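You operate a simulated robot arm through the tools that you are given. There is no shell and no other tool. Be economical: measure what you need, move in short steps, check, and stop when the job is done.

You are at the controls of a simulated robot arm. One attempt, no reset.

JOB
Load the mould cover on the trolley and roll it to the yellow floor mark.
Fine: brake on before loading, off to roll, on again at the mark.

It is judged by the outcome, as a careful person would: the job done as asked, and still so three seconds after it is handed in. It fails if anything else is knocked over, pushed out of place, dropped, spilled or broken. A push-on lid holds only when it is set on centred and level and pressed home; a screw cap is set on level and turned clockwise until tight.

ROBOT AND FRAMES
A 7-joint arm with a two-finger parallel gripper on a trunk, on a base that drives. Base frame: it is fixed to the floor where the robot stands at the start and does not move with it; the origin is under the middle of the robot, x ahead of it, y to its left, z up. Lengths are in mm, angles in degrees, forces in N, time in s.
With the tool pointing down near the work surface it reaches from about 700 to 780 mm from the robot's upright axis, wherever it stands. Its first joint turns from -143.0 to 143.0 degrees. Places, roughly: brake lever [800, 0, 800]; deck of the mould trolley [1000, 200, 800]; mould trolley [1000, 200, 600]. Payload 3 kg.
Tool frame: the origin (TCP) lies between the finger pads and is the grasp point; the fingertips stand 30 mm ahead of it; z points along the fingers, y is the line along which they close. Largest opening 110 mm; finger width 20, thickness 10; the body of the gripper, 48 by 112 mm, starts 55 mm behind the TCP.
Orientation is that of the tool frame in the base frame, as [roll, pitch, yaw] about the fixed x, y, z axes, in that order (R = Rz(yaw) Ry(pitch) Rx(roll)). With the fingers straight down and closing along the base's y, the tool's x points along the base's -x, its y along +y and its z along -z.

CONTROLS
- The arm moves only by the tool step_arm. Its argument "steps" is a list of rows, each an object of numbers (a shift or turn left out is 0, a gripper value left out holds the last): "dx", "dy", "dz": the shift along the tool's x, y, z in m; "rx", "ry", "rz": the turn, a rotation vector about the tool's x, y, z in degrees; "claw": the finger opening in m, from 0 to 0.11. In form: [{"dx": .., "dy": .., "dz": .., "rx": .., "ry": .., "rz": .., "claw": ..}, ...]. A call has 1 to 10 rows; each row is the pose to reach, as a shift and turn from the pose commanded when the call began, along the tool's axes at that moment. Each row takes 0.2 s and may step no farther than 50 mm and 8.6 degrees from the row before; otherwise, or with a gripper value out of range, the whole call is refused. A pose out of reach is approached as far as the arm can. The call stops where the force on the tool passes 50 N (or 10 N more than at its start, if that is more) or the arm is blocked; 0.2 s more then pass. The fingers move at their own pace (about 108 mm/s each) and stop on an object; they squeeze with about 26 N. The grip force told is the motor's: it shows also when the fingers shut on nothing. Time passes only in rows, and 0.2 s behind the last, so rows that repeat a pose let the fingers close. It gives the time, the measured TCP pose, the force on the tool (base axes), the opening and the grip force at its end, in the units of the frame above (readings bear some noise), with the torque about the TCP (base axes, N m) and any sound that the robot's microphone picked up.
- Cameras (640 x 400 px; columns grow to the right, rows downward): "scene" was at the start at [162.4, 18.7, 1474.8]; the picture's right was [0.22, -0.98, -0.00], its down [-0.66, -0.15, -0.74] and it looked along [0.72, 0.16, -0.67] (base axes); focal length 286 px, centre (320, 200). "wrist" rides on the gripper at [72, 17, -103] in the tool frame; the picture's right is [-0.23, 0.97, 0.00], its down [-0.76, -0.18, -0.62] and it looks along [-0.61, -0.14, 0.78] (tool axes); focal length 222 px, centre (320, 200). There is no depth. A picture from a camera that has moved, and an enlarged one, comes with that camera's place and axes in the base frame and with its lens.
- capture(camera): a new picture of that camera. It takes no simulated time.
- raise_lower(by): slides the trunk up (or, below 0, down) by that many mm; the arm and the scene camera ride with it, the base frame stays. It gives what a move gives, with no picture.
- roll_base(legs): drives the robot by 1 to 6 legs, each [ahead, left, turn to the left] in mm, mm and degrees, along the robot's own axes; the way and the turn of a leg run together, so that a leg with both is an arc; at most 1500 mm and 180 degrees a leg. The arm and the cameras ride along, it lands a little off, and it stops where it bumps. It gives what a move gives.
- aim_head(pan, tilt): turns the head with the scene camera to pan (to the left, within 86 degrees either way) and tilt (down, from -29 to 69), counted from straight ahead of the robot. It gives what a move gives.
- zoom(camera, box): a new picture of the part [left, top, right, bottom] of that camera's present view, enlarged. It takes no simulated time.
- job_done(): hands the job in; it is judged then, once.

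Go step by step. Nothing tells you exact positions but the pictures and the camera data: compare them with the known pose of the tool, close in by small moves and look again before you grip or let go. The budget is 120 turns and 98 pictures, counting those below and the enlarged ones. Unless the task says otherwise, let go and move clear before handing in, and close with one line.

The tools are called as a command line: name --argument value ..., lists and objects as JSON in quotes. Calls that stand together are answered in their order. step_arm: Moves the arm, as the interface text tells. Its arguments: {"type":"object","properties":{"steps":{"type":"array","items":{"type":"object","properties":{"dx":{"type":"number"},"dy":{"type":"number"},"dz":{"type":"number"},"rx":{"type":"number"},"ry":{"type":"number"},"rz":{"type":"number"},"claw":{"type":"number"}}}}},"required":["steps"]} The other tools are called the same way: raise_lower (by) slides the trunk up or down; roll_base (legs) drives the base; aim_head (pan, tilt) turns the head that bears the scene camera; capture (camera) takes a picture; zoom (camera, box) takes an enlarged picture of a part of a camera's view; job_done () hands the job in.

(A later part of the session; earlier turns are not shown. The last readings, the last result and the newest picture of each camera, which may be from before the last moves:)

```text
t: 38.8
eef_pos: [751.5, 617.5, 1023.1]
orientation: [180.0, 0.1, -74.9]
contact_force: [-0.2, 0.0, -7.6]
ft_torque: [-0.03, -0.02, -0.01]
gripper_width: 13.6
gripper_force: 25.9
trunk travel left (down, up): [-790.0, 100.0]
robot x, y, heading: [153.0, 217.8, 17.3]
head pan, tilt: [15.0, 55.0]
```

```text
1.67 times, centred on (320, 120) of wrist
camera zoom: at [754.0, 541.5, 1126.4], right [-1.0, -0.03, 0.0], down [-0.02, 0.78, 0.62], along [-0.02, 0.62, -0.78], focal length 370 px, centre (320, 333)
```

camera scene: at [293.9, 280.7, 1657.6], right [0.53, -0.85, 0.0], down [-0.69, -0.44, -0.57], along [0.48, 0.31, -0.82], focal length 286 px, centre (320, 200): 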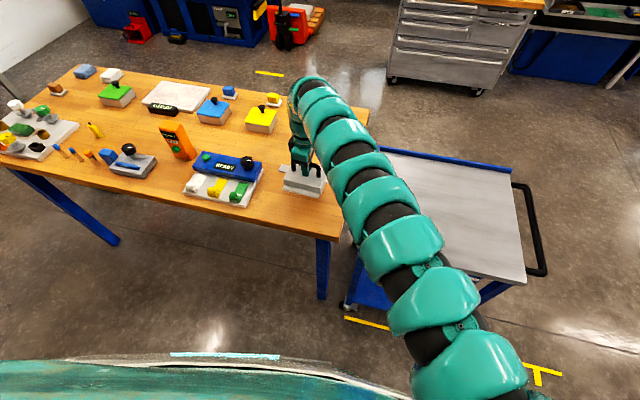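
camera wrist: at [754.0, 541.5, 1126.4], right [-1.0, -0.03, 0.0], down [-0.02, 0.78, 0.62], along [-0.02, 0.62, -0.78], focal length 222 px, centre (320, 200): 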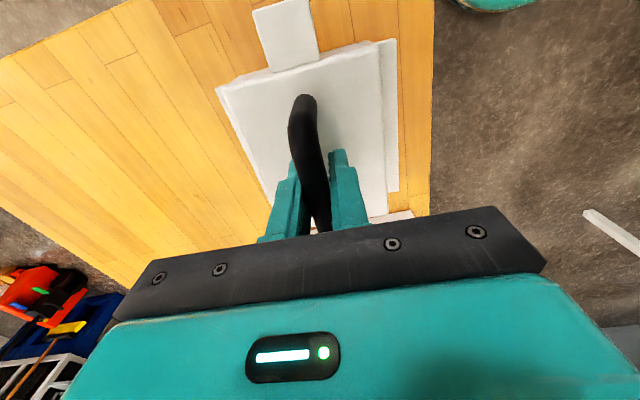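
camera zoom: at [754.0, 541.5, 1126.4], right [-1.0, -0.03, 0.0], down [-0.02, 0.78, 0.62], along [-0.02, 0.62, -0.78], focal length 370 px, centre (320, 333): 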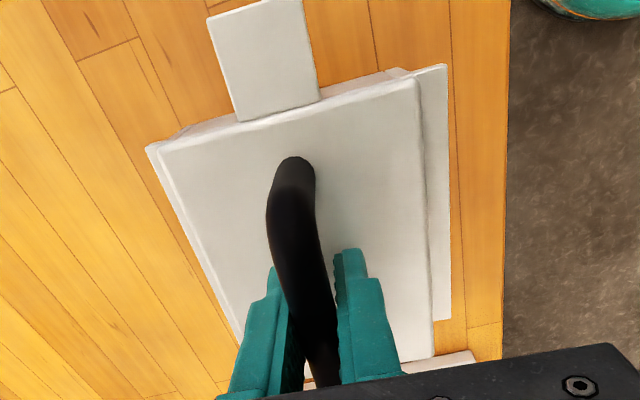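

The cover came up in one piece, held level, weight ~0.8 kg. I drive sideways along the trolley (keeping the cover aligned) to bring it over the deck's middle.

roll_base --legs '[[0, -450, 0], [50, 0, 0]]'

capture --camera "scene"

capture --camera "wrist"

```text
t: 42.1
eef_pos: [936.4, 197.2, 1022.0]
orientation: [179.7, 0.0, -74.8]
contact_force: [0.9, 0.4, -8.4]
ft_torque: [-0.04, 0.04, -0.04]
gripper_width: 13.6
gripper_force: 26.4
trunk travel left (down, up): [-790.0, 100.0]
robot x, y, heading: [336.1, -202.3, 17.2]
head pan, tilt: [15.0, 55.0]
```

```text
60 pictures are left
camera scene: at [479.8, -139.4, 1657.3], right [0.54, -0.84, 0.0], down [-0.69, -0.44, -0.57], along [0.48, 0.31, -0.82], focal length 286 px, centre (320, 200)
```

scene: 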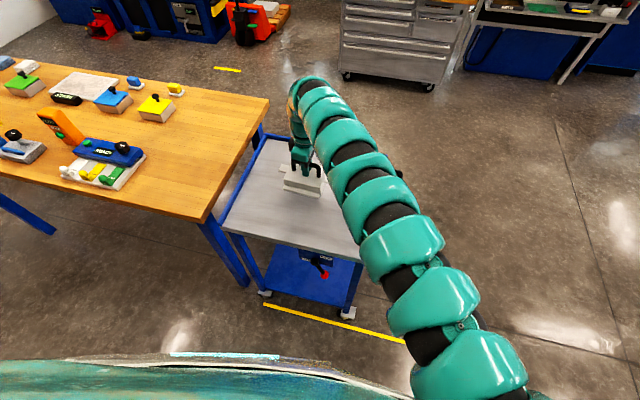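

```text
59 pictures are left
camera wrist: at [938.4, 122.5, 1125.1], right [-1.0, -0.04, 0.0], down [-0.03, 0.78, 0.62], along [-0.03, 0.62, -0.78], focal length 222 px, centre (320, 200)
```

wrist: 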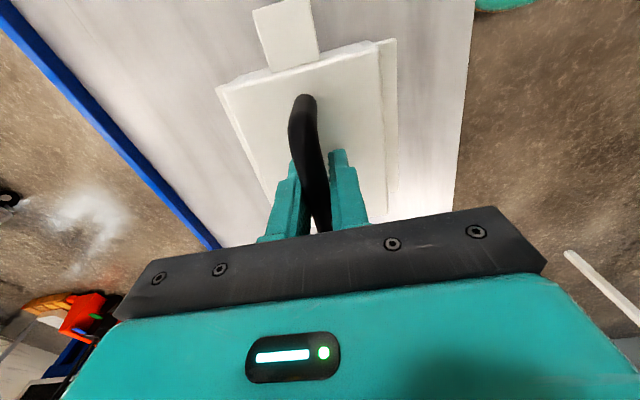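

Cover is well inside the deck. Lowering with the trunk, then in small steps until contact.

raise_lower --by -60

zoom --camera "scene" --box '[240, 120, 380, 240]'

```text
t: 43.1
eef_pos: [933.8, 197.1, 962.8]
orientation: [179.9, 0.2, -74.8]
contact_force: [-0.8, -0.1, -8.1]
ft_torque: [-0.04, -0.02, -0.02]
gripper_width: 13.7
gripper_force: 26.0
trunk travel left (down, up): [-730.0, 160.0]
robot x, y, heading: [339.8, -202.5, 17.4]
head pan, tilt: [15.0, 55.0]
```

```text
3.33 times, centred on (310, 180) of scene
camera zoom: at [476.6, -140.1, 1597.6], right [0.54, -0.84, 0.0], down [-0.69, -0.44, -0.57], along [0.48, 0.31, -0.82], focal length 952 px, centre (353, 267)
```

zoom: 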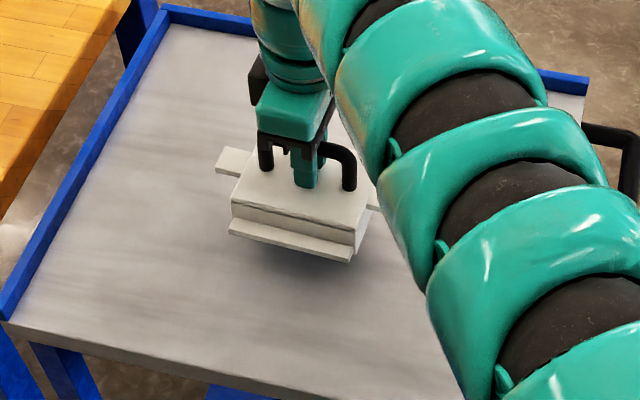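

step_arm --steps '[{"dz": 0.005}, {"dz": 0.01}, {"dz": 0.015}, {"dz": 0.02}, {"dz": 0.025}, {"dz": 0.03}, {"dz": 0.035}]'

```text
t: 44.7
eef_pos: [931.9, 192.0, 929.0]
orientation: [179.9, 0.2, -74.8]
contact_force: [0.3, 0.8, -8.2]
ft_torque: [-0.06, 0.01, 0.05]
gripper_width: 13.6
gripper_force: 25.6
out of reach, approached as far as the arm can: row 4, 5, 6, 7
trunk travel left (down, up): [-730.0, 160.0]
robot x, y, heading: [338.4, -202.5, 17.4]
head pan, tilt: [15.0, 55.0]
```

Not touching yet; continuing down with small trunk steps.

raise_lower --by -8

zoom --camera "scene" --box '[240, 120, 380, 240]'

```text
t: 45.2
eef_pos: [931.6, 192.5, 921.3]
orientation: [180.0, 0.1, -74.8]
contact_force: [-0.3, 0.1, -7.5]
ft_torque: [-0.04, 0.02, 0.0]
gripper_width: 13.4
gripper_force: 25.9
trunk travel left (down, up): [-722.0, 168.0]
robot x, y, heading: [336.3, -203.4, 17.4]
head pan, tilt: [15.0, 55.0]
```

```text
3.33 times, centred on (310, 180) of scene
camera zoom: at [476.5, -140.1, 1589.6], right [0.54, -0.84, 0.0], down [-0.69, -0.44, -0.57], along [0.48, 0.31, -0.82], focal length 952 px, centre (353, 267)
```

zoom: 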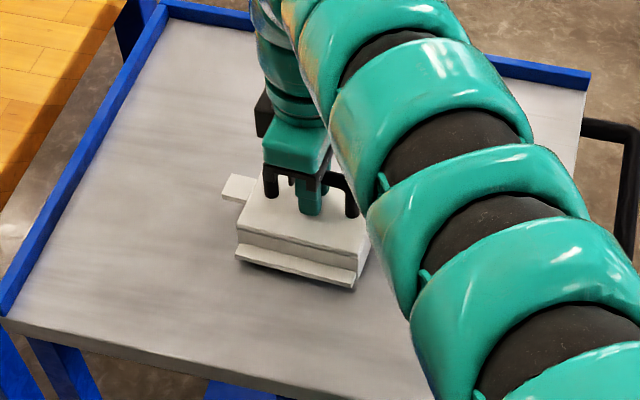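

Very close now. A few more small steps.

raise_lower --by -5

raise_lower --by -4

```text
t: 45.8
eef_pos: [931.5, 192.8, 915.4]
orientation: [179.9, 0.1, -74.8]
contact_force: [0.3, 0.0, -8.3]
ft_torque: [-0.05, 0.05, -0.02]
gripper_width: 13.6
gripper_force: 26.2
trunk travel left (down, up): [-717.0, 173.0]
robot x, y, heading: [336.3, -209.4, 17.2]
head pan, tilt: [15.0, 55.0]
```

```text
t: 46.3
eef_pos: [931.5, 192.2, 914.5]
orientation: [-179.9, 0.1, -74.8]
contact_force: [1.1, 1.0, 2.6]
ft_torque: [-0.54, -0.05, 0.0]
gripper_width: 13.4
gripper_force: 26.0
trunk travel left (down, up): [-713.0, 177.0]
robot x, y, heading: [336.1, -202.9, 17.3]
head pan, tilt: [15.0, 55.0]
```

Cover is resting on the deck (force flipped). Opening and rising straight up.

step_arm --steps '[{"claw": 0.03}, {"claw": 0.045}, {"claw": 0.045}]'

raise_lower --by 170

capture --camera "wrist"

capture --camera "scene"

```text
t: 47.1
eef_pos: [930.4, 192.3, 912.2]
orientation: [180.0, 0.1, -74.7]
contact_force: [-0.2, 0.0, -0.5]
ft_torque: [-0.02, 0.01, -0.01]
gripper_width: 45.3
gripper_force: 0.1
trunk travel left (down, up): [-713.0, 177.0]
robot x, y, heading: [338.5, -203.9, 17.4]
head pan, tilt: [15.0, 55.0]
```

```text
t: 49.0
eef_pos: [931.4, 191.9, 1082.6]
orientation: [180.0, 0.1, -74.7]
contact_force: [0.1, -0.5, -0.6]
ft_torque: [-0.02, 0.05, 0.02]
gripper_width: 45.0
gripper_force: 0.0
trunk travel left (down, up): [-883.0, 7.0]
robot x, y, heading: [335.9, -205.4, 17.2]
head pan, tilt: [15.0, 55.0]
```

```text
56 pictures are left
camera wrist: at [933.7, 117.2, 1186.0], right [-1.0, -0.04, 0.0], down [-0.03, 0.78, 0.62], along [-0.02, 0.62, -0.78], focal length 222 px, centre (320, 200)
```

wrist: 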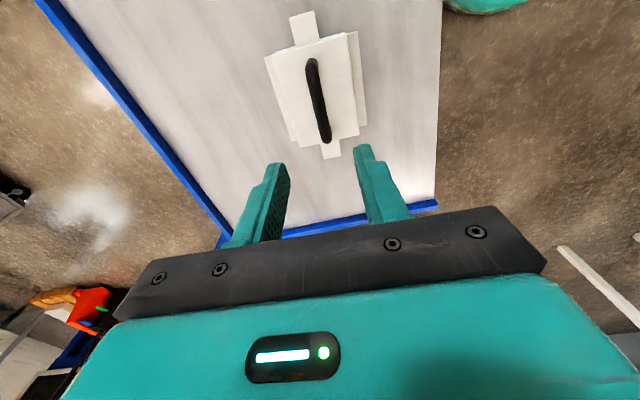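

```text
55 pictures are left
camera scene: at [476.1, -140.6, 1750.7], right [0.54, -0.84, 0.0], down [-0.69, -0.44, -0.57], along [0.48, 0.31, -0.82], focal length 286 px, centre (320, 200)
```

scene: 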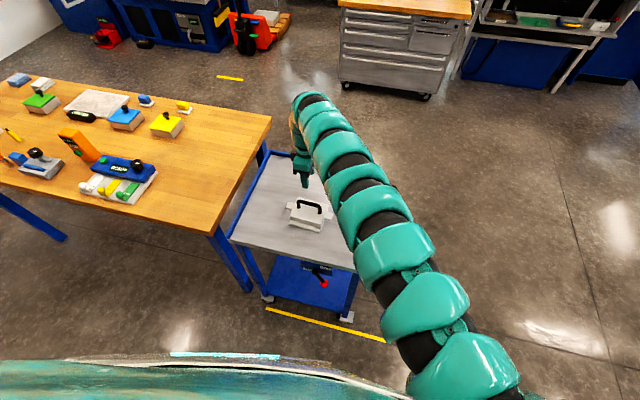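

The cover sits flat near the deck's middle. Now I retreat and turn the arm back to face the brake lever.

roll_base --legs '[[-290, 0, 0], [0, 82, 0]]'

step_arm --steps '[{"dx": 0.02, "dy": -0.004, "rz": 8, "claw": 0}, {"dx": 0.04, "dy": -0.008, "rz": 16}, {"dx": 0.06, "dy": -0.012, "rz": 24}, {"dx": 0.08, "dy": -0.016, "rz": 32}, {"dx": 0.1, "dy": -0.02, "rz": 40}, {"dx": 0.12, "dy": -0.024, "rz": 48}, {"dx": 0.14, "dy": -0.028, "rz": 56}, {"dx": 0.16, "dy": -0.032, "rz": 64}, {"dx": 0.18, "dy": -0.036, "rz": 72}, {"dx": 0.198, "dy": -0.04, "rz": 80}]'

```text
t: 51.7
eef_pos: [625.1, 188.7, 1082.3]
orientation: [179.9, 0.0, -74.5]
contact_force: [-0.5, 0.5, -0.8]
ft_torque: [-0.05, 0.01, 0.01]
gripper_width: 45.0
gripper_force: 0.1
trunk travel left (down, up): [-883.0, 7.0]
robot x, y, heading: [33.2, -212.2, 18.0]
head pan, tilt: [15.0, 55.0]
```

```text
t: 53.9
eef_pos: [719.4, 6.0, 1083.3]
orientation: [179.8, -0.1, -154.5]
contact_force: [0.0, 0.0, 0.1]
ft_torque: [0.0, 0.0, 0.01]
gripper_width: 0.0
gripper_force: 26.2
trunk travel left (down, up): [-883.0, 7.0]
robot x, y, heading: [36.4, -214.3, 17.7]
head pan, tilt: [15.0, 55.0]
```

step_arm --steps '[{"dz": -0.035, "rz": 4}, {"dz": -0.07, "rz": 8}, {"dz": -0.07, "rz": 8}]'

raise_lower --by -293

step_arm --steps '[{"ry": -8}, {"ry": -16}, {"ry": -24}, {"ry": -32}, {"ry": -40}, {"ry": -48}, {"ry": -56}, {"ry": -64}, {"ry": -70}, {"ry": -70}]'

capture --camera "wrist"

capture --camera "scene"

```text
t: 54.7
eef_pos: [717.6, 4.9, 1151.8]
orientation: [179.9, -0.2, -162.7]
contact_force: [0.5, -0.2, 0.6]
ft_torque: [-0.01, -0.01, 0.0]
gripper_width: 0.3
gripper_force: 26.1
trunk travel left (down, up): [-883.0, 7.0]
robot x, y, heading: [34.8, -211.6, 17.7]
head pan, tilt: [15.0, 55.0]
```

```text
t: 57.7
eef_pos: [717.0, 7.9, 859.5]
orientation: [179.9, -0.1, -162.5]
contact_force: [-0.1, 0.3, 0.5]
ft_torque: [-0.03, 0.02, -0.01]
gripper_width: 0.2
gripper_force: 25.9
trunk travel left (down, up): [-590.0, 300.0]
robot x, y, heading: [34.6, -211.4, 17.9]
head pan, tilt: [15.0, 55.0]
```

```text
t: 58.9
eef_pos: [770.9, 66.9, 830.6]
orientation: [178.7, 38.6, -163.7]
contact_force: [-58.1, -19.2, 34.7]
ft_torque: [-0.01, 0.41, 0.17]
gripper_width: 0.0
gripper_force: 26.0
out of reach, approached as far as the arm can: row 2, 3, 4, 5, 6
trunk travel left (down, up): [-590.0, 300.0]
robot x, y, heading: [36.3, -211.0, 17.5]
head pan, tilt: [15.0, 55.0]
stopped in row 6: the force on the tool passed its limit at 69 N (the readings are from after the stop); the commanded pose is now the measured one
```

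```text
54 pictures are left
camera wrist: at [650.1, 46.4, 866.2], right [-0.12, 0.98, 0.16], down [0.26, -0.13, 0.96], along [0.96, 0.15, -0.24], focal length 222 px, centre (320, 200)
```

wrist: 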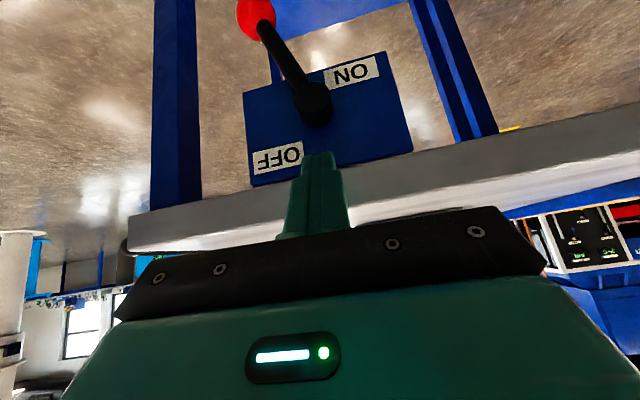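

```text
53 pictures are left
camera scene: at [162.6, -153.4, 1459.4], right [0.54, -0.84, 0.0], down [-0.69, -0.44, -0.58], along [0.49, 0.31, -0.82], focal length 286 px, centre (320, 200)
```

scene: 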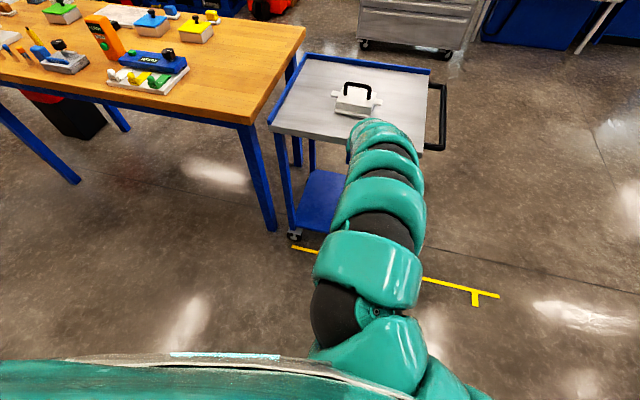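

The tool drifted against the deck edge because of a reach limit. I back the base off and retry the tilt in free space.

roll_base --legs '[[-120, 0, 0]]'

step_arm --steps '[{"ry": -6}, {"ry": -12}, {"ry": -18}, {"ry": -24}, {"ry": -30}, {"ry": -30}]'

capture --camera "wrist"

```text
t: 60.1
eef_pos: [661.0, 30.3, 826.0]
orientation: [178.8, 38.5, -163.7]
contact_force: [0.2, -0.5, -0.3]
ft_torque: [-0.03, -0.02, 0.03]
gripper_width: 0.0
gripper_force: 26.4
trunk travel left (down, up): [-590.0, 300.0]
robot x, y, heading: [-83.4, -245.0, 17.9]
head pan, tilt: [15.0, 55.0]
```

```text
t: 61.5
eef_pos: [677.5, 53.5, 813.5]
orientation: [177.8, 68.6, -165.0]
contact_force: [0.3, 0.6, -0.5]
ft_torque: [-0.03, 0.01, -0.01]
gripper_width: 0.0
gripper_force: 26.3
out of reach, approached as far as the arm can: row 1, 2, 3, 4, 5, 6
trunk travel left (down, up): [-590.0, 300.0]
robot x, y, heading: [-81.9, -253.0, 17.7]
head pan, tilt: [15.0, 55.0]
```

```text
52 pictures are left
camera wrist: at [554.3, 33.8, 783.3], right [-0.21, 0.95, 0.23], down [-0.23, -0.27, 0.93], along [0.95, 0.14, 0.28], focal length 222 px, centre (320, 200)
```

wrist: 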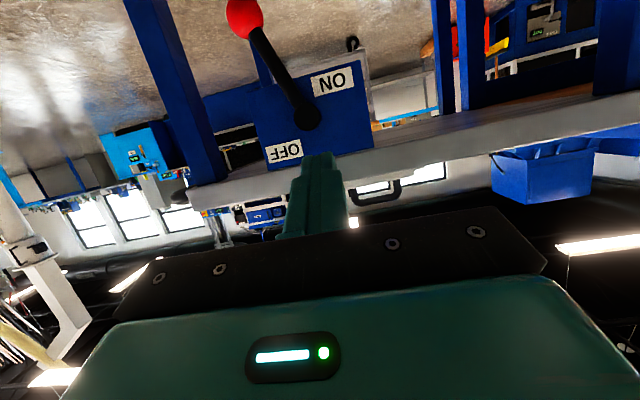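

Trolley and lever haven't moved. I lower with the trunk so the fingers pass below/left of the lever, and test that the arm moves freely there.

raise_lower --by -117

step_arm --steps '[{"dz": -0.02}, {"dz": -0.04}, {"dz": -0.06}, {"dz": -0.06}]'

```text
t: 63.0
eef_pos: [677.2, 52.2, 694.3]
orientation: [177.6, 68.4, -165.2]
contact_force: [0.3, 0.5, 0.2]
ft_torque: [0.0, -0.01, 0.0]
gripper_width: 0.0
gripper_force: 25.7
trunk travel left (down, up): [-473.0, 417.0]
robot x, y, heading: [-79.5, -250.1, 17.8]
head pan, tilt: [15.0, 55.0]
```

```text
t: 64.0
eef_pos: [647.4, 70.3, 695.1]
orientation: [177.9, 68.4, -165.2]
contact_force: [-1.0, 0.1, 0.7]
ft_torque: [0.03, -0.03, 0.0]
gripper_width: 0.1
gripper_force: 25.7
out of reach, approached as far as the arm can: row 1, 2, 3, 4
trunk travel left (down, up): [-473.0, 417.0]
robot x, y, heading: [-80.1, -250.9, 18.1]
head pan, tilt: [15.0, 55.0]
```

The arm drifts left, so it wants the tool angled left of its radial direction, as it was the first time. I shift the arm to the robot's right to check it tracks.

step_arm --steps '[{"dy": -0.04}, {"dy": -0.08}, {"dy": -0.12}, {"dy": -0.16}, {"dy": -0.2}, {"dy": -0.23}, {"dy": -0.23}]'

step_arm --steps '[{"dz": 0.02}, {"dz": 0.02}]'

```text
t: 65.6
eef_pos: [747.7, -47.1, 690.0]
orientation: [-173.6, 66.9, -162.7]
contact_force: [0.5, -0.1, 0.6]
ft_torque: [-0.04, 0.02, -0.02]
gripper_width: 0.0
gripper_force: 26.1
out of reach, approached as far as the arm can: row 1, 2, 3, 4, 5, 6, 7
trunk travel left (down, up): [-473.0, 417.0]
robot x, y, heading: [-77.6, -251.1, 17.9]
head pan, tilt: [15.0, 55.0]
```

```text
t: 66.2
eef_pos: [764.4, -44.9, 684.1]
orientation: [-173.7, 66.9, -162.6]
contact_force: [0.5, 0.7, -1.0]
ft_torque: [0.0, 0.03, 0.0]
gripper_width: 0.0
gripper_force: 26.3
trunk travel left (down, up): [-473.0, 417.0]
robot x, y, heading: [-78.9, -248.0, 18.0]
head pan, tilt: [15.0, 55.0]
```

aim_head --pan 0 --tilt 50

capture --camera "scene"

```text
t: 67.0
eef_pos: [766.1, -43.4, 683.5]
orientation: [-173.7, 66.9, -162.7]
contact_force: [-0.7, 0.4, 0.0]
ft_torque: [-0.01, 0.02, 0.03]
gripper_width: 0.0
gripper_force: 26.0
trunk travel left (down, up): [-473.0, 417.0]
robot x, y, heading: [-80.9, -252.0, 17.8]
head pan, tilt: [0.0, 50.0]
```

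```text
51 pictures are left
camera scene: at [68.9, -201.2, 1347.2], right [0.31, -0.95, 0.0], down [-0.73, -0.23, -0.64], along [0.61, 0.2, -0.77], focal length 286 px, centre (320, 200)
```

scene: 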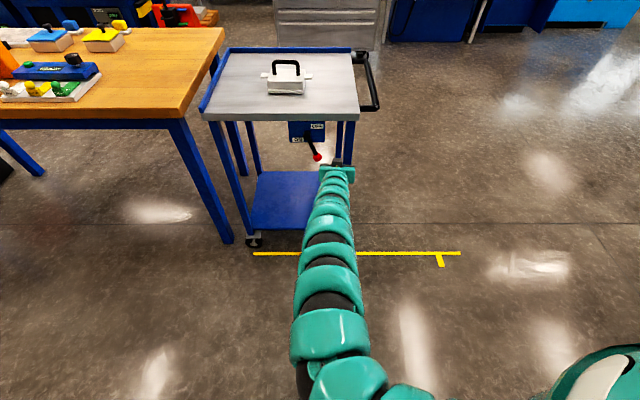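

The arm is almost fully stretched. Retracting straight back by the arm, to see if it folds here.

step_arm --steps '[{"dx": 0.0117, "dz": -0.0276}, {"dx": 0.0234, "dz": -0.0552}, {"dx": 0.035, "dz": -0.0828}, {"dx": 0.047, "dz": -0.11}, {"dx": 0.047, "dz": -0.11}]'

capture --camera "scene"

```text
t: 68.2
eef_pos: [682.1, -20.1, 650.2]
orientation: [-173.6, 67.0, -162.5]
contact_force: [1.2, 0.1, -0.6]
ft_torque: [0.02, 0.04, 0.02]
gripper_width: 0.0
gripper_force: 26.0
out of reach, approached as far as the arm can: row 1, 2, 3, 4, 5
trunk travel left (down, up): [-473.0, 417.0]
robot x, y, heading: [-79.2, -249.5, 18.0]
head pan, tilt: [0.0, 50.0]
```

```text
50 pictures are left
camera scene: at [68.8, -201.1, 1347.2], right [0.31, -0.95, 0.0], down [-0.73, -0.23, -0.64], along [0.61, 0.2, -0.77], focal length 286 px, centre (320, 200)
```

scene: 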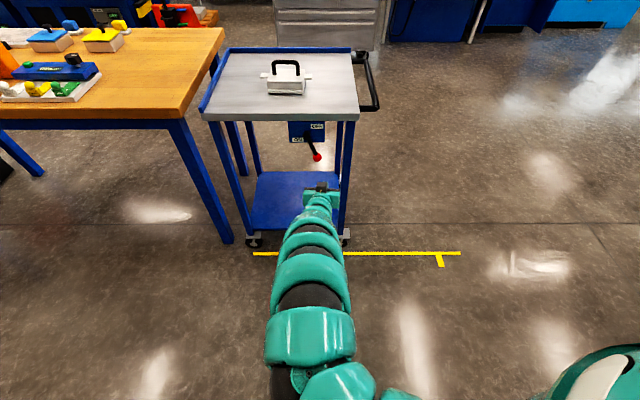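

The reachable configuration differs from the first time, so I'll put the tool back down, restore the base pose I used at first, and repeat the same tilt sequence.

step_arm --steps '[{"ry": 8, "rx": -1}, {"ry": 16, "rx": -2}, {"ry": 24, "rx": -3}, {"ry": 32, "rx": -4}, {"ry": 40, "rx": -5}, {"ry": 48, "rx": -6}, {"ry": 56, "rx": -6}, {"ry": 62, "rx": -6}, {"ry": 67, "rx": -6}, {"ry": 67, "rx": -6}]'

capture --camera "scene"

```text
t: 70.4
eef_pos: [656.1, -22.8, 653.8]
orientation: [177.6, 0.0, -165.4]
contact_force: [0.0, 0.1, 0.2]
ft_torque: [0.0, 0.02, 0.02]
gripper_width: 0.1
gripper_force: 25.8
out of reach, approached as far as the arm can: row 9, 10
trunk travel left (down, up): [-473.0, 417.0]
robot x, y, heading: [-82.1, -251.4, 17.8]
head pan, tilt: [0.0, 50.0]
```

```text
49 pictures are left
camera scene: at [68.4, -201.2, 1347.3], right [0.31, -0.95, 0.0], down [-0.73, -0.23, -0.64], along [0.61, 0.2, -0.77], focal length 286 px, centre (320, 200)
```

scene: 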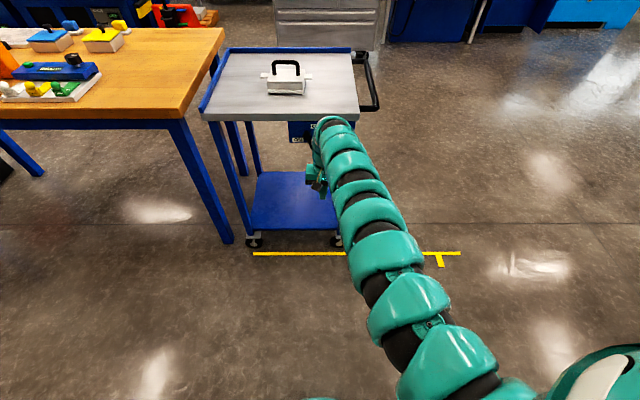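

roll_base --legs '[[-80, 0, 0], [0, 0, -18]]'

raise_lower --by 117

step_arm --steps '[{"dz": -0.04}, {"dz": -0.08}, {"dz": -0.12}, {"dz": -0.16}, {"dz": -0.2}, {"dz": -0.2, "rz": -7}, {"dz": -0.2, "rz": -14}, {"dz": -0.2, "rz": -20.5}, {"dz": -0.2, "rz": -20.5}]'

```text
t: 72.4
eef_pos: [615.1, -289.9, 653.0]
orientation: [177.8, 0.0, 176.3]
contact_force: [-0.4, 0.0, 0.8]
ft_torque: [0.01, -0.03, 0.0]
gripper_width: 0.2
gripper_force: 25.8
trunk travel left (down, up): [-473.0, 417.0]
robot x, y, heading: [-155.9, -272.8, -0.3]
head pan, tilt: [0.0, 50.0]
```

```text
t: 73.9
eef_pos: [614.9, -289.7, 769.2]
orientation: [177.8, -0.1, 176.3]
contact_force: [-0.9, -0.5, -0.9]
ft_torque: [0.0, 0.01, -0.02]
gripper_width: 0.3
gripper_force: 25.7
trunk travel left (down, up): [-590.0, 300.0]
robot x, y, heading: [-156.0, -275.7, -0.4]
head pan, tilt: [0.0, 50.0]
```

```text
t: 75.9
eef_pos: [614.9, -297.2, 969.8]
orientation: [177.9, 0.8, -163.1]
contact_force: [0.3, 0.1, -0.5]
ft_torque: [0.01, 0.0, 0.0]
gripper_width: 0.1
gripper_force: 25.8
trunk travel left (down, up): [-590.0, 300.0]
robot x, y, heading: [-159.0, -275.2, -0.7]
head pan, tilt: [0.0, 50.0]
```

step_arm --steps '[{"dx": 0.022, "dy": 0.01, "dz": 0.036, "rx": 2}, {"dx": 0.045, "dy": 0.021, "dz": 0.072, "rx": 2}, {"dx": 0.067, "dy": 0.031, "dz": 0.109, "rx": 2}, {"dx": 0.067, "dy": 0.031, "dz": 0.109, "rx": 2}]'

step_arm --steps '[{"ry": -8}, {"ry": -16}, {"ry": -24}, {"ry": -32}, {"ry": -40}, {"ry": -48}, {"ry": -56}, {"ry": -64}, {"ry": -70}, {"ry": -70}]'

capture --camera "scene"

```text
t: 76.9
eef_pos: [540.6, -283.2, 858.8]
orientation: [180.0, 0.7, -163.1]
contact_force: [0.3, -0.2, 0.3]
ft_torque: [0.0, 0.0, 0.04]
gripper_width: 0.1
gripper_force: 26.1
trunk travel left (down, up): [-590.0, 300.0]
robot x, y, heading: [-155.0, -271.7, -0.4]
head pan, tilt: [0.0, 50.0]
```

```text
t: 79.1
eef_pos: [676.6, -250.7, 828.8]
orientation: [179.8, 70.7, -163.5]
contact_force: [-0.6, 0.5, -0.2]
ft_torque: [0.02, 0.03, -0.02]
gripper_width: 0.2
gripper_force: 25.9
out of reach, approached as far as the arm can: row 1, 2, 3, 4, 5, 6, 7, 8, 9, 10
trunk travel left (down, up): [-590.0, 300.0]
robot x, y, heading: [-159.3, -272.6, -0.4]
head pan, tilt: [0.0, 50.0]
```

```text
48 pictures are left
camera scene: at [1.5, -274.5, 1464.3], right [-0.01, -1.0, 0.0], down [-0.77, 0.01, -0.64], along [0.64, 0.0, -0.77], focal length 286 px, centre (320, 200)
```

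scene: 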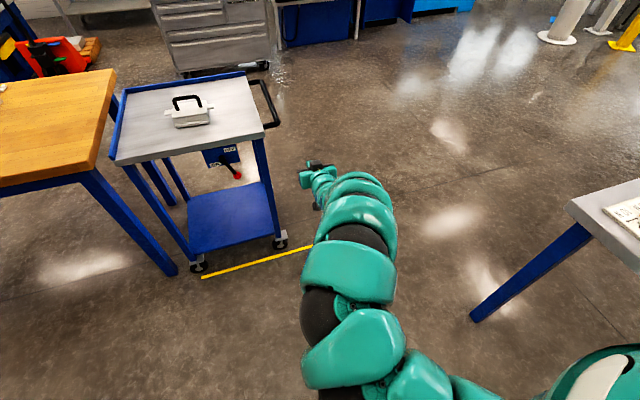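

Orientation is right, although more stretched out. I'll test whether the arm can trace the needed motion from this pose in free space.

step_arm --steps '[{"dx": -0.007, "dz": 0.019}, {"dx": -0.014, "dz": 0.038}, {"dx": -0.014, "dz": 0.038}]'

step_arm --steps '[{"dx": 0.04, "dz": 0.014}, {"dx": 0.08, "dz": 0.028}, {"dx": 0.08, "dz": 0.028}]'

step_arm --steps '[{"dx": -0.01, "dy": -0.035}, {"dx": -0.03, "dy": -0.07, "dz": -0.01}, {"dx": -0.06, "dy": -0.07, "dz": -0.021}, {"dx": -0.06, "dy": -0.07, "dz": -0.021}]'

```text
t: 79.9
eef_pos: [716.3, -237.5, 831.9]
orientation: [179.6, 70.8, -163.5]
contact_force: [0.8, -0.9, -0.2]
ft_torque: [0.02, -0.01, -0.06]
gripper_width: 0.1
gripper_force: 26.0
trunk travel left (down, up): [-590.0, 300.0]
robot x, y, heading: [-158.1, -275.6, -0.3]
head pan, tilt: [0.0, 50.0]
```

```text
t: 80.7
eef_pos: [716.9, -238.1, 744.0]
orientation: [179.9, 70.7, -163.3]
contact_force: [-0.5, -0.7, -0.4]
ft_torque: [-0.01, 0.0, -0.05]
gripper_width: 0.0
gripper_force: 26.5
trunk travel left (down, up): [-590.0, 300.0]
robot x, y, heading: [-156.6, -275.4, -0.5]
head pan, tilt: [0.0, 50.0]
```

```text
t: 81.7
eef_pos: [735.9, -304.0, 808.7]
orientation: [179.7, 70.8, -163.5]
contact_force: [0.0, 0.6, -0.6]
ft_torque: [0.0, 0.02, 0.0]
gripper_width: 0.2
gripper_force: 25.1
trunk travel left (down, up): [-590.0, 300.0]
robot x, y, heading: [-158.5, -274.9, -0.4]
head pan, tilt: [0.0, 50.0]
```

It tracks well here. I return to the start of the sweep, position the base so this envelope coincides with the lever, and lower the trunk 48 mm.

step_arm --steps '[{"dx": 0.03, "dz": 0.01}, {"dx": 0.06, "dz": 0.021, "dy": 0.035}, {"dx": 0.06, "dz": 0.021, "dy": 0.07}, {"dx": 0.06, "dz": 0.021, "dy": 0.07}]'

roll_base --legs '[[-36, 0, 0], [0, 285, 0]]'

raise_lower --by -48

capture --camera "wrist"

```text
t: 82.7
eef_pos: [713.3, -236.8, 745.3]
orientation: [179.6, 70.7, -163.5]
contact_force: [-0.1, 0.2, -0.2]
ft_torque: [0.01, -0.04, -0.01]
gripper_width: 0.0
gripper_force: 25.9
trunk travel left (down, up): [-590.0, 300.0]
robot x, y, heading: [-158.1, -272.4, -0.2]
head pan, tilt: [0.0, 50.0]
```

```text
t: 85.1
eef_pos: [679.8, 51.2, 746.5]
orientation: [179.7, 70.8, -163.3]
contact_force: [-1.3, -0.5, 0.2]
ft_torque: [-0.03, 0.0, 0.01]
gripper_width: 0.0
gripper_force: 26.0
trunk travel left (down, up): [-590.0, 300.0]
robot x, y, heading: [-184.7, 10.0, -0.4]
head pan, tilt: [0.0, 50.0]
```

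```text
t: 86.0
eef_pos: [679.5, 51.3, 698.8]
orientation: [179.8, 70.8, -163.3]
contact_force: [-0.6, 0.2, 0.8]
ft_torque: [0.01, 0.02, -0.01]
gripper_width: 0.0
gripper_force: 26.5
trunk travel left (down, up): [-542.0, 348.0]
robot x, y, heading: [-190.1, 7.7, -0.2]
head pan, tilt: [0.0, 50.0]
```

```text
47 pictures are left
camera wrist: at [558.5, 31.7, 664.3], right [-0.21, 0.95, 0.22], down [-0.27, -0.27, 0.92], along [0.94, 0.14, 0.32], focal length 222 px, centre (320, 200)
```

wrist: 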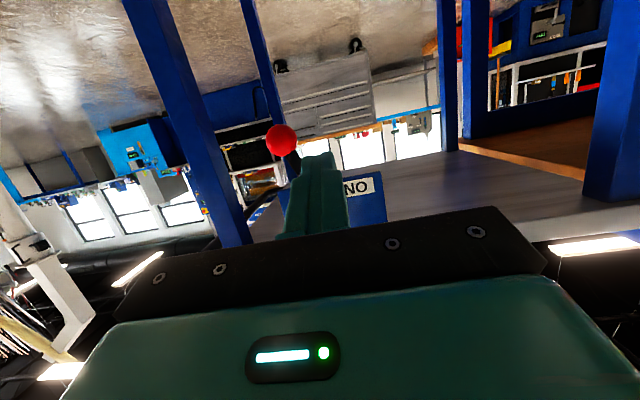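

Finger is left of the lever shaft. Drive in ~79 mm toward the trolley.

roll_base --legs '[[75, 24, 0]]'

capture --camera "wrist"

zoom --camera "scene" --box '[220, 80, 380, 200]'

```text
t: 87.1
eef_pos: [753.5, 73.7, 697.9]
orientation: [179.7, 70.7, -163.4]
contact_force: [0.0, -0.1, 0.2]
ft_torque: [0.0, -0.02, 0.02]
gripper_width: 0.1
gripper_force: 26.6
trunk travel left (down, up): [-542.0, 348.0]
robot x, y, heading: [-115.5, 34.1, -0.6]
head pan, tilt: [0.0, 50.0]
```

```text
46 pictures are left
camera wrist: at [633.9, 55.0, 663.4], right [-0.21, 0.95, 0.22], down [-0.27, -0.27, 0.92], along [0.94, 0.14, 0.31], focal length 222 px, centre (320, 200)
```

wrist: 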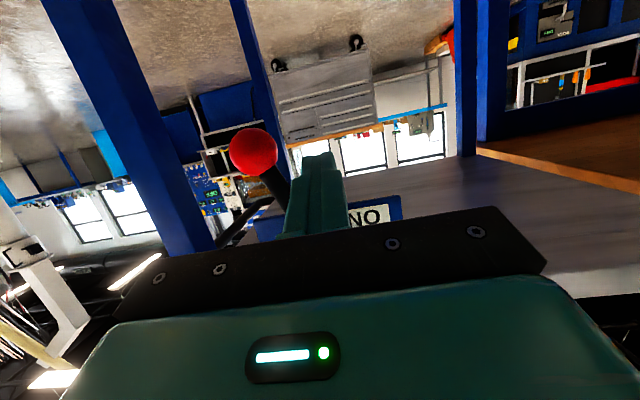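

```text
3.33 times, centred on (300, 140) of scene
camera zoom: at [43.3, 34.9, 1416.1], right [-0.01, -1.0, 0.0], down [-0.77, 0.0, -0.64], along [0.64, 0.0, -0.77], focal length 952 px, centre (387, 400)
```

zoom: 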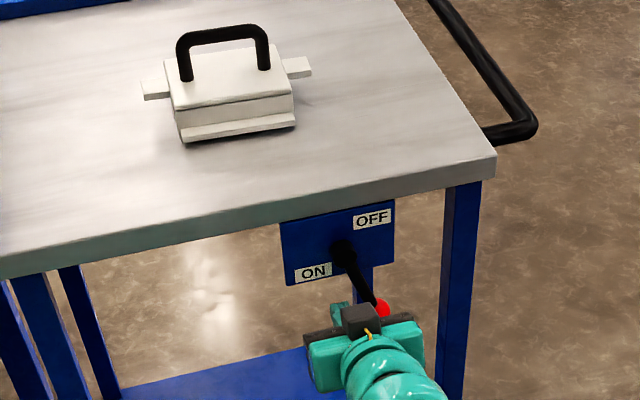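

Finger is clear on the ON-label side of the shaft. Sweeping the lever back up to OFF.

step_arm --steps '[{"dx": -0.001, "dy": -0.013}, {"dx": -0.002, "dy": -0.022, "dz": -0.001}, {"dx": -0.0044, "dy": -0.031, "dz": -0.0016}, {"dx": -0.0078, "dy": -0.04, "dz": -0.0027}, {"dx": -0.012, "dy": -0.0474, "dz": -0.0042}, {"dx": -0.0182, "dy": -0.0554, "dz": -0.0064}, {"dx": -0.0245, "dy": -0.0615, "dz": -0.0086}, {"dx": -0.0329, "dy": -0.0675, "dz": -0.0115}, {"dx": -0.041, "dy": -0.0717, "dz": -0.0143}, {"dx": -0.0538, "dy": -0.0755, "dz": -0.0188}]'

capture --camera "wrist"

zoom --camera "scene" --box '[220, 80, 380, 200]'

```text
t: 89.3
eef_pos: [776.5, 1.8, 755.9]
orientation: [179.8, 70.8, -163.4]
contact_force: [-1.1, -0.1, -0.6]
ft_torque: [-0.05, 0.05, -0.02]
gripper_width: 0.2
gripper_force: 26.1
trunk travel left (down, up): [-542.0, 348.0]
robot x, y, heading: [-117.4, 35.8, -0.2]
head pan, tilt: [0.0, 50.0]
```

```text
44 pictures are left
camera wrist: at [655.6, -18.2, 722.5], right [-0.21, 0.95, 0.22], down [-0.27, -0.27, 0.92], along [0.94, 0.14, 0.32], focal length 222 px, centre (320, 200)
```

wrist: 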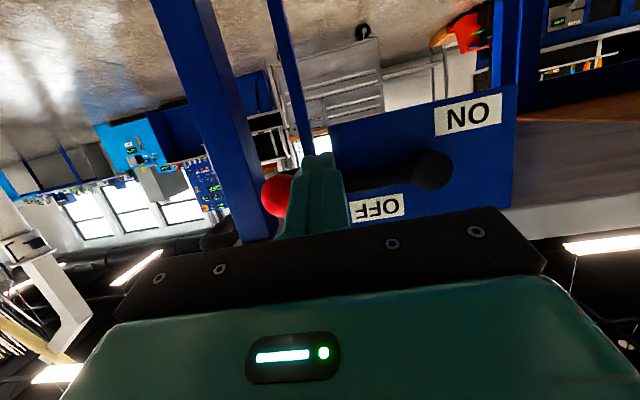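

```text
3.33 times, centred on (300, 140) of scene
camera zoom: at [42.3, 34.6, 1416.3], right [-0.01, -1.0, 0.0], down [-0.77, 0.0, -0.64], along [0.64, 0.0, -0.77], focal length 952 px, centre (387, 400)
```

zoom: 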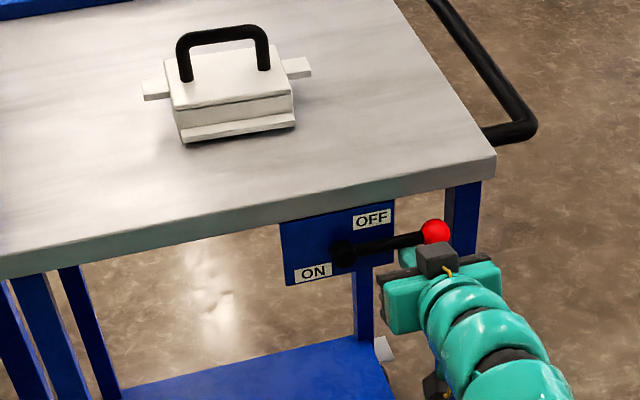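

The lever is about horizontal. I push a bit more upward to reach its stop.

step_arm --steps '[{"dx": -0.004, "dz": -0.0014}, {"dx": -0.008, "dz": -0.0028}, {"dx": -0.012, "dz": -0.0042}, {"dx": -0.016, "dz": -0.0056}, {"dx": -0.02, "dz": -0.007}, {"dx": -0.024, "dz": -0.0084}]'

```text
t: 90.4
eef_pos: [773.1, 0.4, 759.8]
orientation: [179.6, 69.3, -163.4]
contact_force: [-10.5, -3.1, -12.3]
ft_torque: [-0.18, 0.34, -0.11]
gripper_width: 0.0
gripper_force: 25.9
trunk travel left (down, up): [-542.0, 348.0]
robot x, y, heading: [-116.0, 35.8, -0.4]
head pan, tilt: [0.0, 50.0]
stopped in row 5: the force on the tool passed its limit at 54 N (the readings are from after the stop); the commanded pose is now the measured one
```

The lever is at its OFF stop. Dropping the finger a little and backing away, then returning the tool to vertical and inspecting the handle and mark.

step_arm --steps '[{"dx": 0.01, "dz": 0.0035}, {"dx": 0.02, "dz": 0.007}, {"dx": 0.02, "dz": 0.007}]'

roll_base --legs '[[-150, -48, 0], [0, -200, 0]]'

aim_head --pan -5 --tilt 40

capture --camera "scene"

zoom --camera "scene" --box '[200, 40, 360, 160]'

```text
t: 91.2
eef_pos: [772.3, 0.8, 741.5]
orientation: [179.6, 69.7, -163.3]
contact_force: [0.3, 0.4, 0.0]
ft_torque: [0.03, 0.01, 0.01]
gripper_width: 0.0
gripper_force: 26.2
trunk travel left (down, up): [-542.0, 348.0]
robot x, y, heading: [-113.9, 34.8, -0.5]
head pan, tilt: [0.0, 50.0]
```

```text
t: 93.8
eef_pos: [617.0, -246.2, 741.4]
orientation: [179.4, 69.8, -163.5]
contact_force: [-0.3, -0.5, 0.3]
ft_torque: [0.01, -0.01, 0.03]
gripper_width: 0.0
gripper_force: 26.3
trunk travel left (down, up): [-542.0, 348.0]
robot x, y, heading: [-270.3, -214.2, -0.4]
head pan, tilt: [0.0, 50.0]
```

```text
t: 94.5
eef_pos: [617.7, -246.8, 741.6]
orientation: [179.5, 69.7, -163.5]
contact_force: [1.0, 0.1, 0.0]
ft_torque: [0.0, 0.01, 0.0]
gripper_width: 0.3
gripper_force: 25.8
trunk travel left (down, up): [-542.0, 348.0]
robot x, y, heading: [-269.2, -214.4, -0.5]
head pan, tilt: [-5.0, 40.0]
```

```text
42 pictures are left
camera scene: at [-105.0, -220.3, 1430.4], right [-0.09, -1.0, 0.0], down [-0.64, 0.06, -0.77], along [0.76, -0.07, -0.64], focal length 286 px, centre (320, 200)
```

scene: 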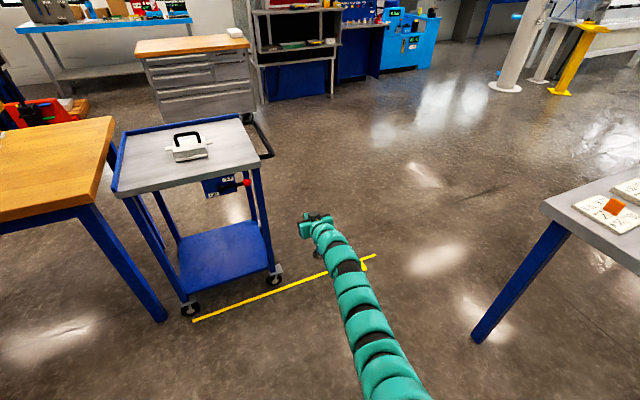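

```text
3.33 times, centred on (280, 100) of scene
camera zoom: at [-105.0, -220.3, 1430.4], right [-0.09, -1.0, 0.0], down [-0.64, 0.06, -0.77], along [0.76, -0.07, -0.64], focal length 952 px, centre (453, 533)
```

zoom: 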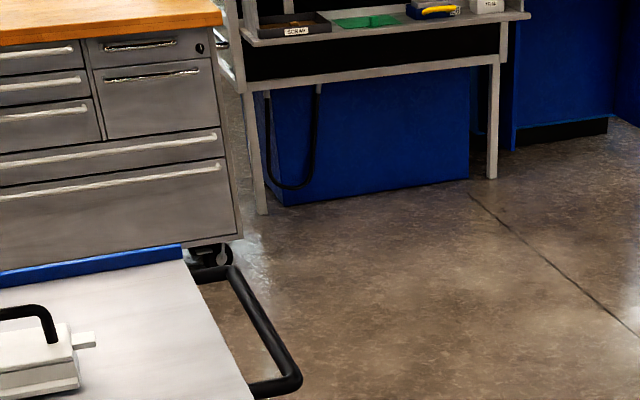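

Lever shows OFF; right-hand bench corner is at about (462, -1060). Now turn the tool back to vertical for gripping the push handle.

step_arm --steps '[{"ry": 8, "dx": 0.005, "dz": -0.012}, {"ry": 16, "dx": 0.008, "dz": -0.024}, {"ry": 24, "dx": 0.012, "dz": -0.036}, {"ry": 32, "dx": 0.016, "dz": -0.048}, {"ry": 40, "dx": 0.02, "dz": -0.06}, {"ry": 48, "dx": 0.025, "dz": -0.072}, {"ry": 56, "dx": 0.03, "dz": -0.084}, {"ry": 62, "dx": 0.034, "dz": -0.096}, {"ry": 69.7, "dx": 0.038, "dz": -0.106}, {"ry": 69.7, "dx": 0.038, "dz": -0.106}]'

step_arm --steps '[{"dz": -0.04}, {"dz": -0.08}, {"dz": -0.12}, {"dz": -0.16}, {"dz": -0.2}, {"dz": -0.24}, {"dz": -0.24}]'

```text
t: 96.7
eef_pos: [510.6, -279.8, 743.8]
orientation: [179.8, -0.2, -163.2]
contact_force: [0.1, 0.0, 0.1]
ft_torque: [-0.01, 0.0, 0.03]
gripper_width: 0.0
gripper_force: 25.4
trunk travel left (down, up): [-542.0, 348.0]
robot x, y, heading: [-266.7, -209.0, -0.4]
head pan, tilt: [-5.0, 40.0]
```

```text
t: 98.3
eef_pos: [507.2, -281.1, 984.6]
orientation: [179.8, -0.1, -163.2]
contact_force: [-0.1, 0.0, 0.6]
ft_torque: [-0.01, -0.02, -0.01]
gripper_width: 0.0
gripper_force: 26.1
trunk travel left (down, up): [-542.0, 348.0]
robot x, y, heading: [-272.5, -212.1, -0.5]
head pan, tilt: [-5.0, 40.0]
```

Push-handle crossbar middle is near (1044, -74, ~850). Driving so the gripper comes above it.

roll_base --legs '[[533, 212, 0]]'

step_arm --steps '[{"claw": 0.05}, {"claw": 0.05}, {"claw": 0.05}]'

capture --camera "wrist"

capture --camera "scene"

```text
t: 101.6
eef_pos: [1045.8, -64.6, 983.8]
orientation: [179.9, -0.1, -162.7]
contact_force: [0.8, 0.0, -0.4]
ft_torque: [0.03, 0.02, -0.01]
gripper_width: 0.0
gripper_force: 25.9
trunk travel left (down, up): [-542.0, 348.0]
robot x, y, heading: [262.7, 0.8, -0.0]
head pan, tilt: [-5.0, 40.0]
```

```text
t: 102.4
eef_pos: [1045.9, -64.9, 983.4]
orientation: [179.9, -0.1, -162.6]
contact_force: [0.5, 0.5, 0.0]
ft_torque: [-0.03, 0.01, 0.01]
gripper_width: 50.1
gripper_force: 0.1
trunk travel left (down, up): [-542.0, 348.0]
robot x, y, heading: [266.5, 0.8, 0.0]
head pan, tilt: [-5.0, 40.0]
```

```text
40 pictures are left
camera wrist: at [971.0, -69.8, 1088.0], right [-0.07, 1.0, 0.0], down [0.78, 0.06, 0.62], along [0.62, 0.05, -0.78], focal length 222 px, centre (320, 200)
```

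wrist: 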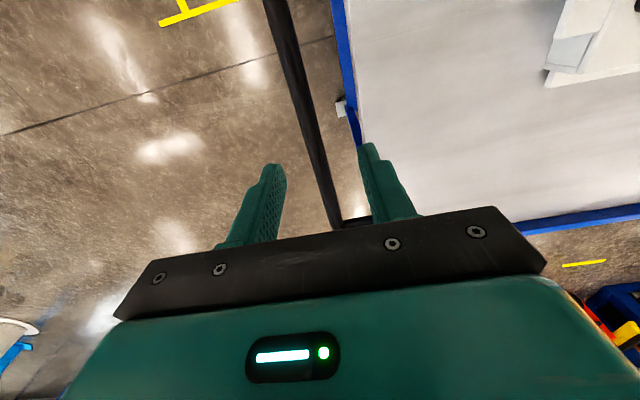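

```text
39 pictures are left
camera scene: at [431.9, -7.7, 1430.4], right [-0.09, -1.0, 0.0], down [-0.64, 0.06, -0.77], along [0.76, -0.07, -0.64], focal length 286 px, centre (320, 200)
```

scene: 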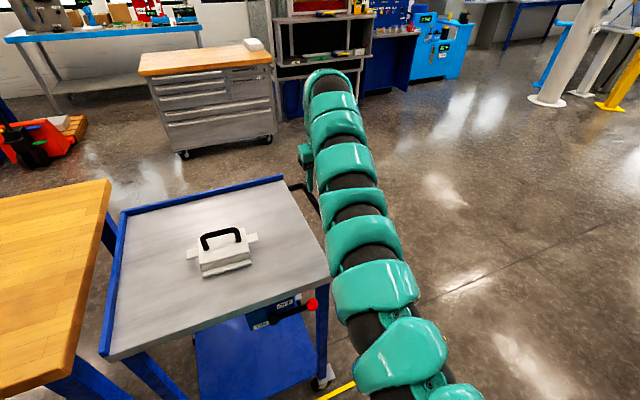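

Bar lies just under the fingers. Lower 60 mm with a small correction and look again to fix the bar's height.

step_arm --steps '[{"dy": -0.006, "dz": 0.03}, {"dy": -0.006, "dz": 0.06}, {"dy": -0.006, "dz": 0.06}]'

capture --camera "wrist"

```text
t: 103.2
eef_pos: [1047.9, -69.1, 925.1]
orientation: [179.9, 0.0, -162.5]
contact_force: [0.3, -0.2, 0.5]
ft_torque: [0.0, -0.02, 0.02]
gripper_width: 50.4
gripper_force: 0.1
trunk travel left (down, up): [-542.0, 348.0]
robot x, y, heading: [268.9, 3.3, -0.2]
head pan, tilt: [-5.0, 40.0]
```

```text
38 pictures are left
camera wrist: at [972.9, -75.0, 1028.2], right [-0.07, 1.0, 0.0], down [0.78, 0.06, 0.62], along [0.62, 0.05, -0.78], focal length 222 px, centre (320, 200)
```

wrist: 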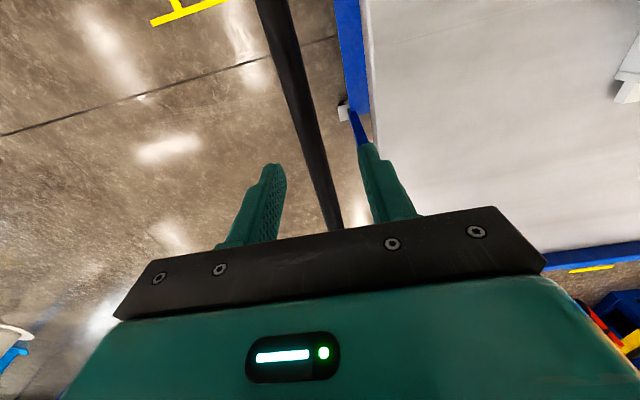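

step_arm --steps '[{"dy": -0.006}, {"dy": -0.006, "dz": 0.02}, {"dy": -0.006, "dz": 0.04}, {"dy": -0.006, "dz": 0.055}, {"dy": -0.006, "dz": 0.055}]'

capture --camera "wrist"

zoom --camera "scene" --box '[260, 100, 380, 220]'

```text
t: 104.4
eef_pos: [1049.3, -75.9, 871.1]
orientation: [179.9, -0.1, -162.7]
contact_force: [1.1, -0.1, -0.7]
ft_torque: [-0.01, -0.01, -0.03]
gripper_width: 50.2
gripper_force: 0.1
trunk travel left (down, up): [-542.0, 348.0]
robot x, y, heading: [266.1, -2.3, 0.3]
head pan, tilt: [-5.0, 40.0]
```

```text
37 pictures are left
camera wrist: at [975.0, -81.2, 973.9], right [-0.07, 1.0, 0.0], down [0.78, 0.06, 0.62], along [0.62, 0.05, -0.78], focal length 222 px, centre (320, 200)
```

wrist: 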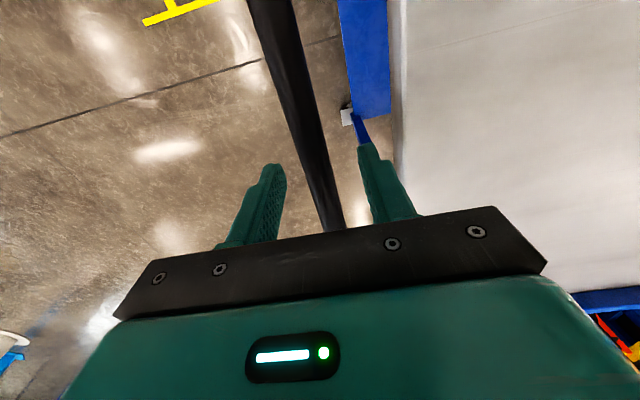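

```text
3.33 times, centred on (320, 160) of scene
camera zoom: at [431.8, -7.7, 1430.4], right [-0.09, -1.0, 0.0], down [-0.64, 0.06, -0.77], along [0.76, -0.07, -0.64], focal length 952 px, centre (320, 333)
```

zoom: 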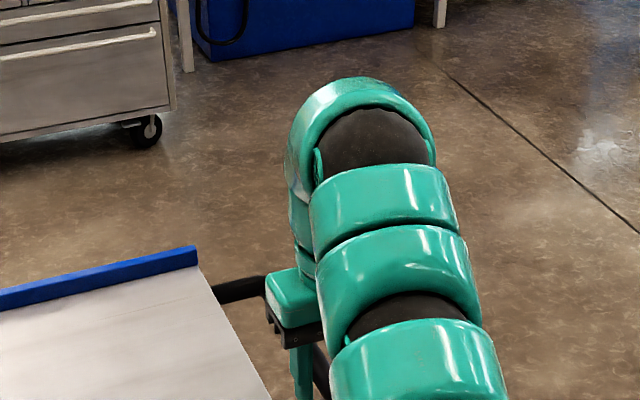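

Lowering 22 mm more to the estimated bar height and closing softly to feel for it.

step_arm --steps '[{"dz": 0.012}, {"dz": 0.024}, {"dz": 0.024}, {"dz": 0.024, "claw": 0.01}, {"dz": 0.024, "claw": 0.01}, {"dz": 0.024, "claw": 0.01}]'

capture --camera "wrist"

```text
t: 105.8
eef_pos: [1049.4, -79.5, 845.7]
orientation: [179.9, 0.1, -162.8]
contact_force: [16.1, -24.1, 7.4]
ft_torque: [-0.7, -0.18, 0.84]
gripper_width: 22.1
gripper_force: 44.4
trunk travel left (down, up): [-542.0, 348.0]
robot x, y, heading: [270.7, -3.5, 0.3]
head pan, tilt: [-5.0, 40.0]
```

```text
35 pictures are left
camera wrist: at [975.7, -85.3, 949.6], right [-0.07, 1.0, 0.0], down [0.78, 0.05, 0.62], along [0.62, 0.04, -0.78], focal length 222 px, centre (320, 200)
```

wrist: 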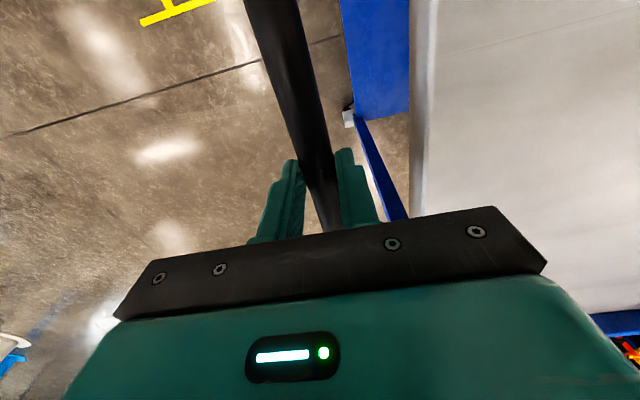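

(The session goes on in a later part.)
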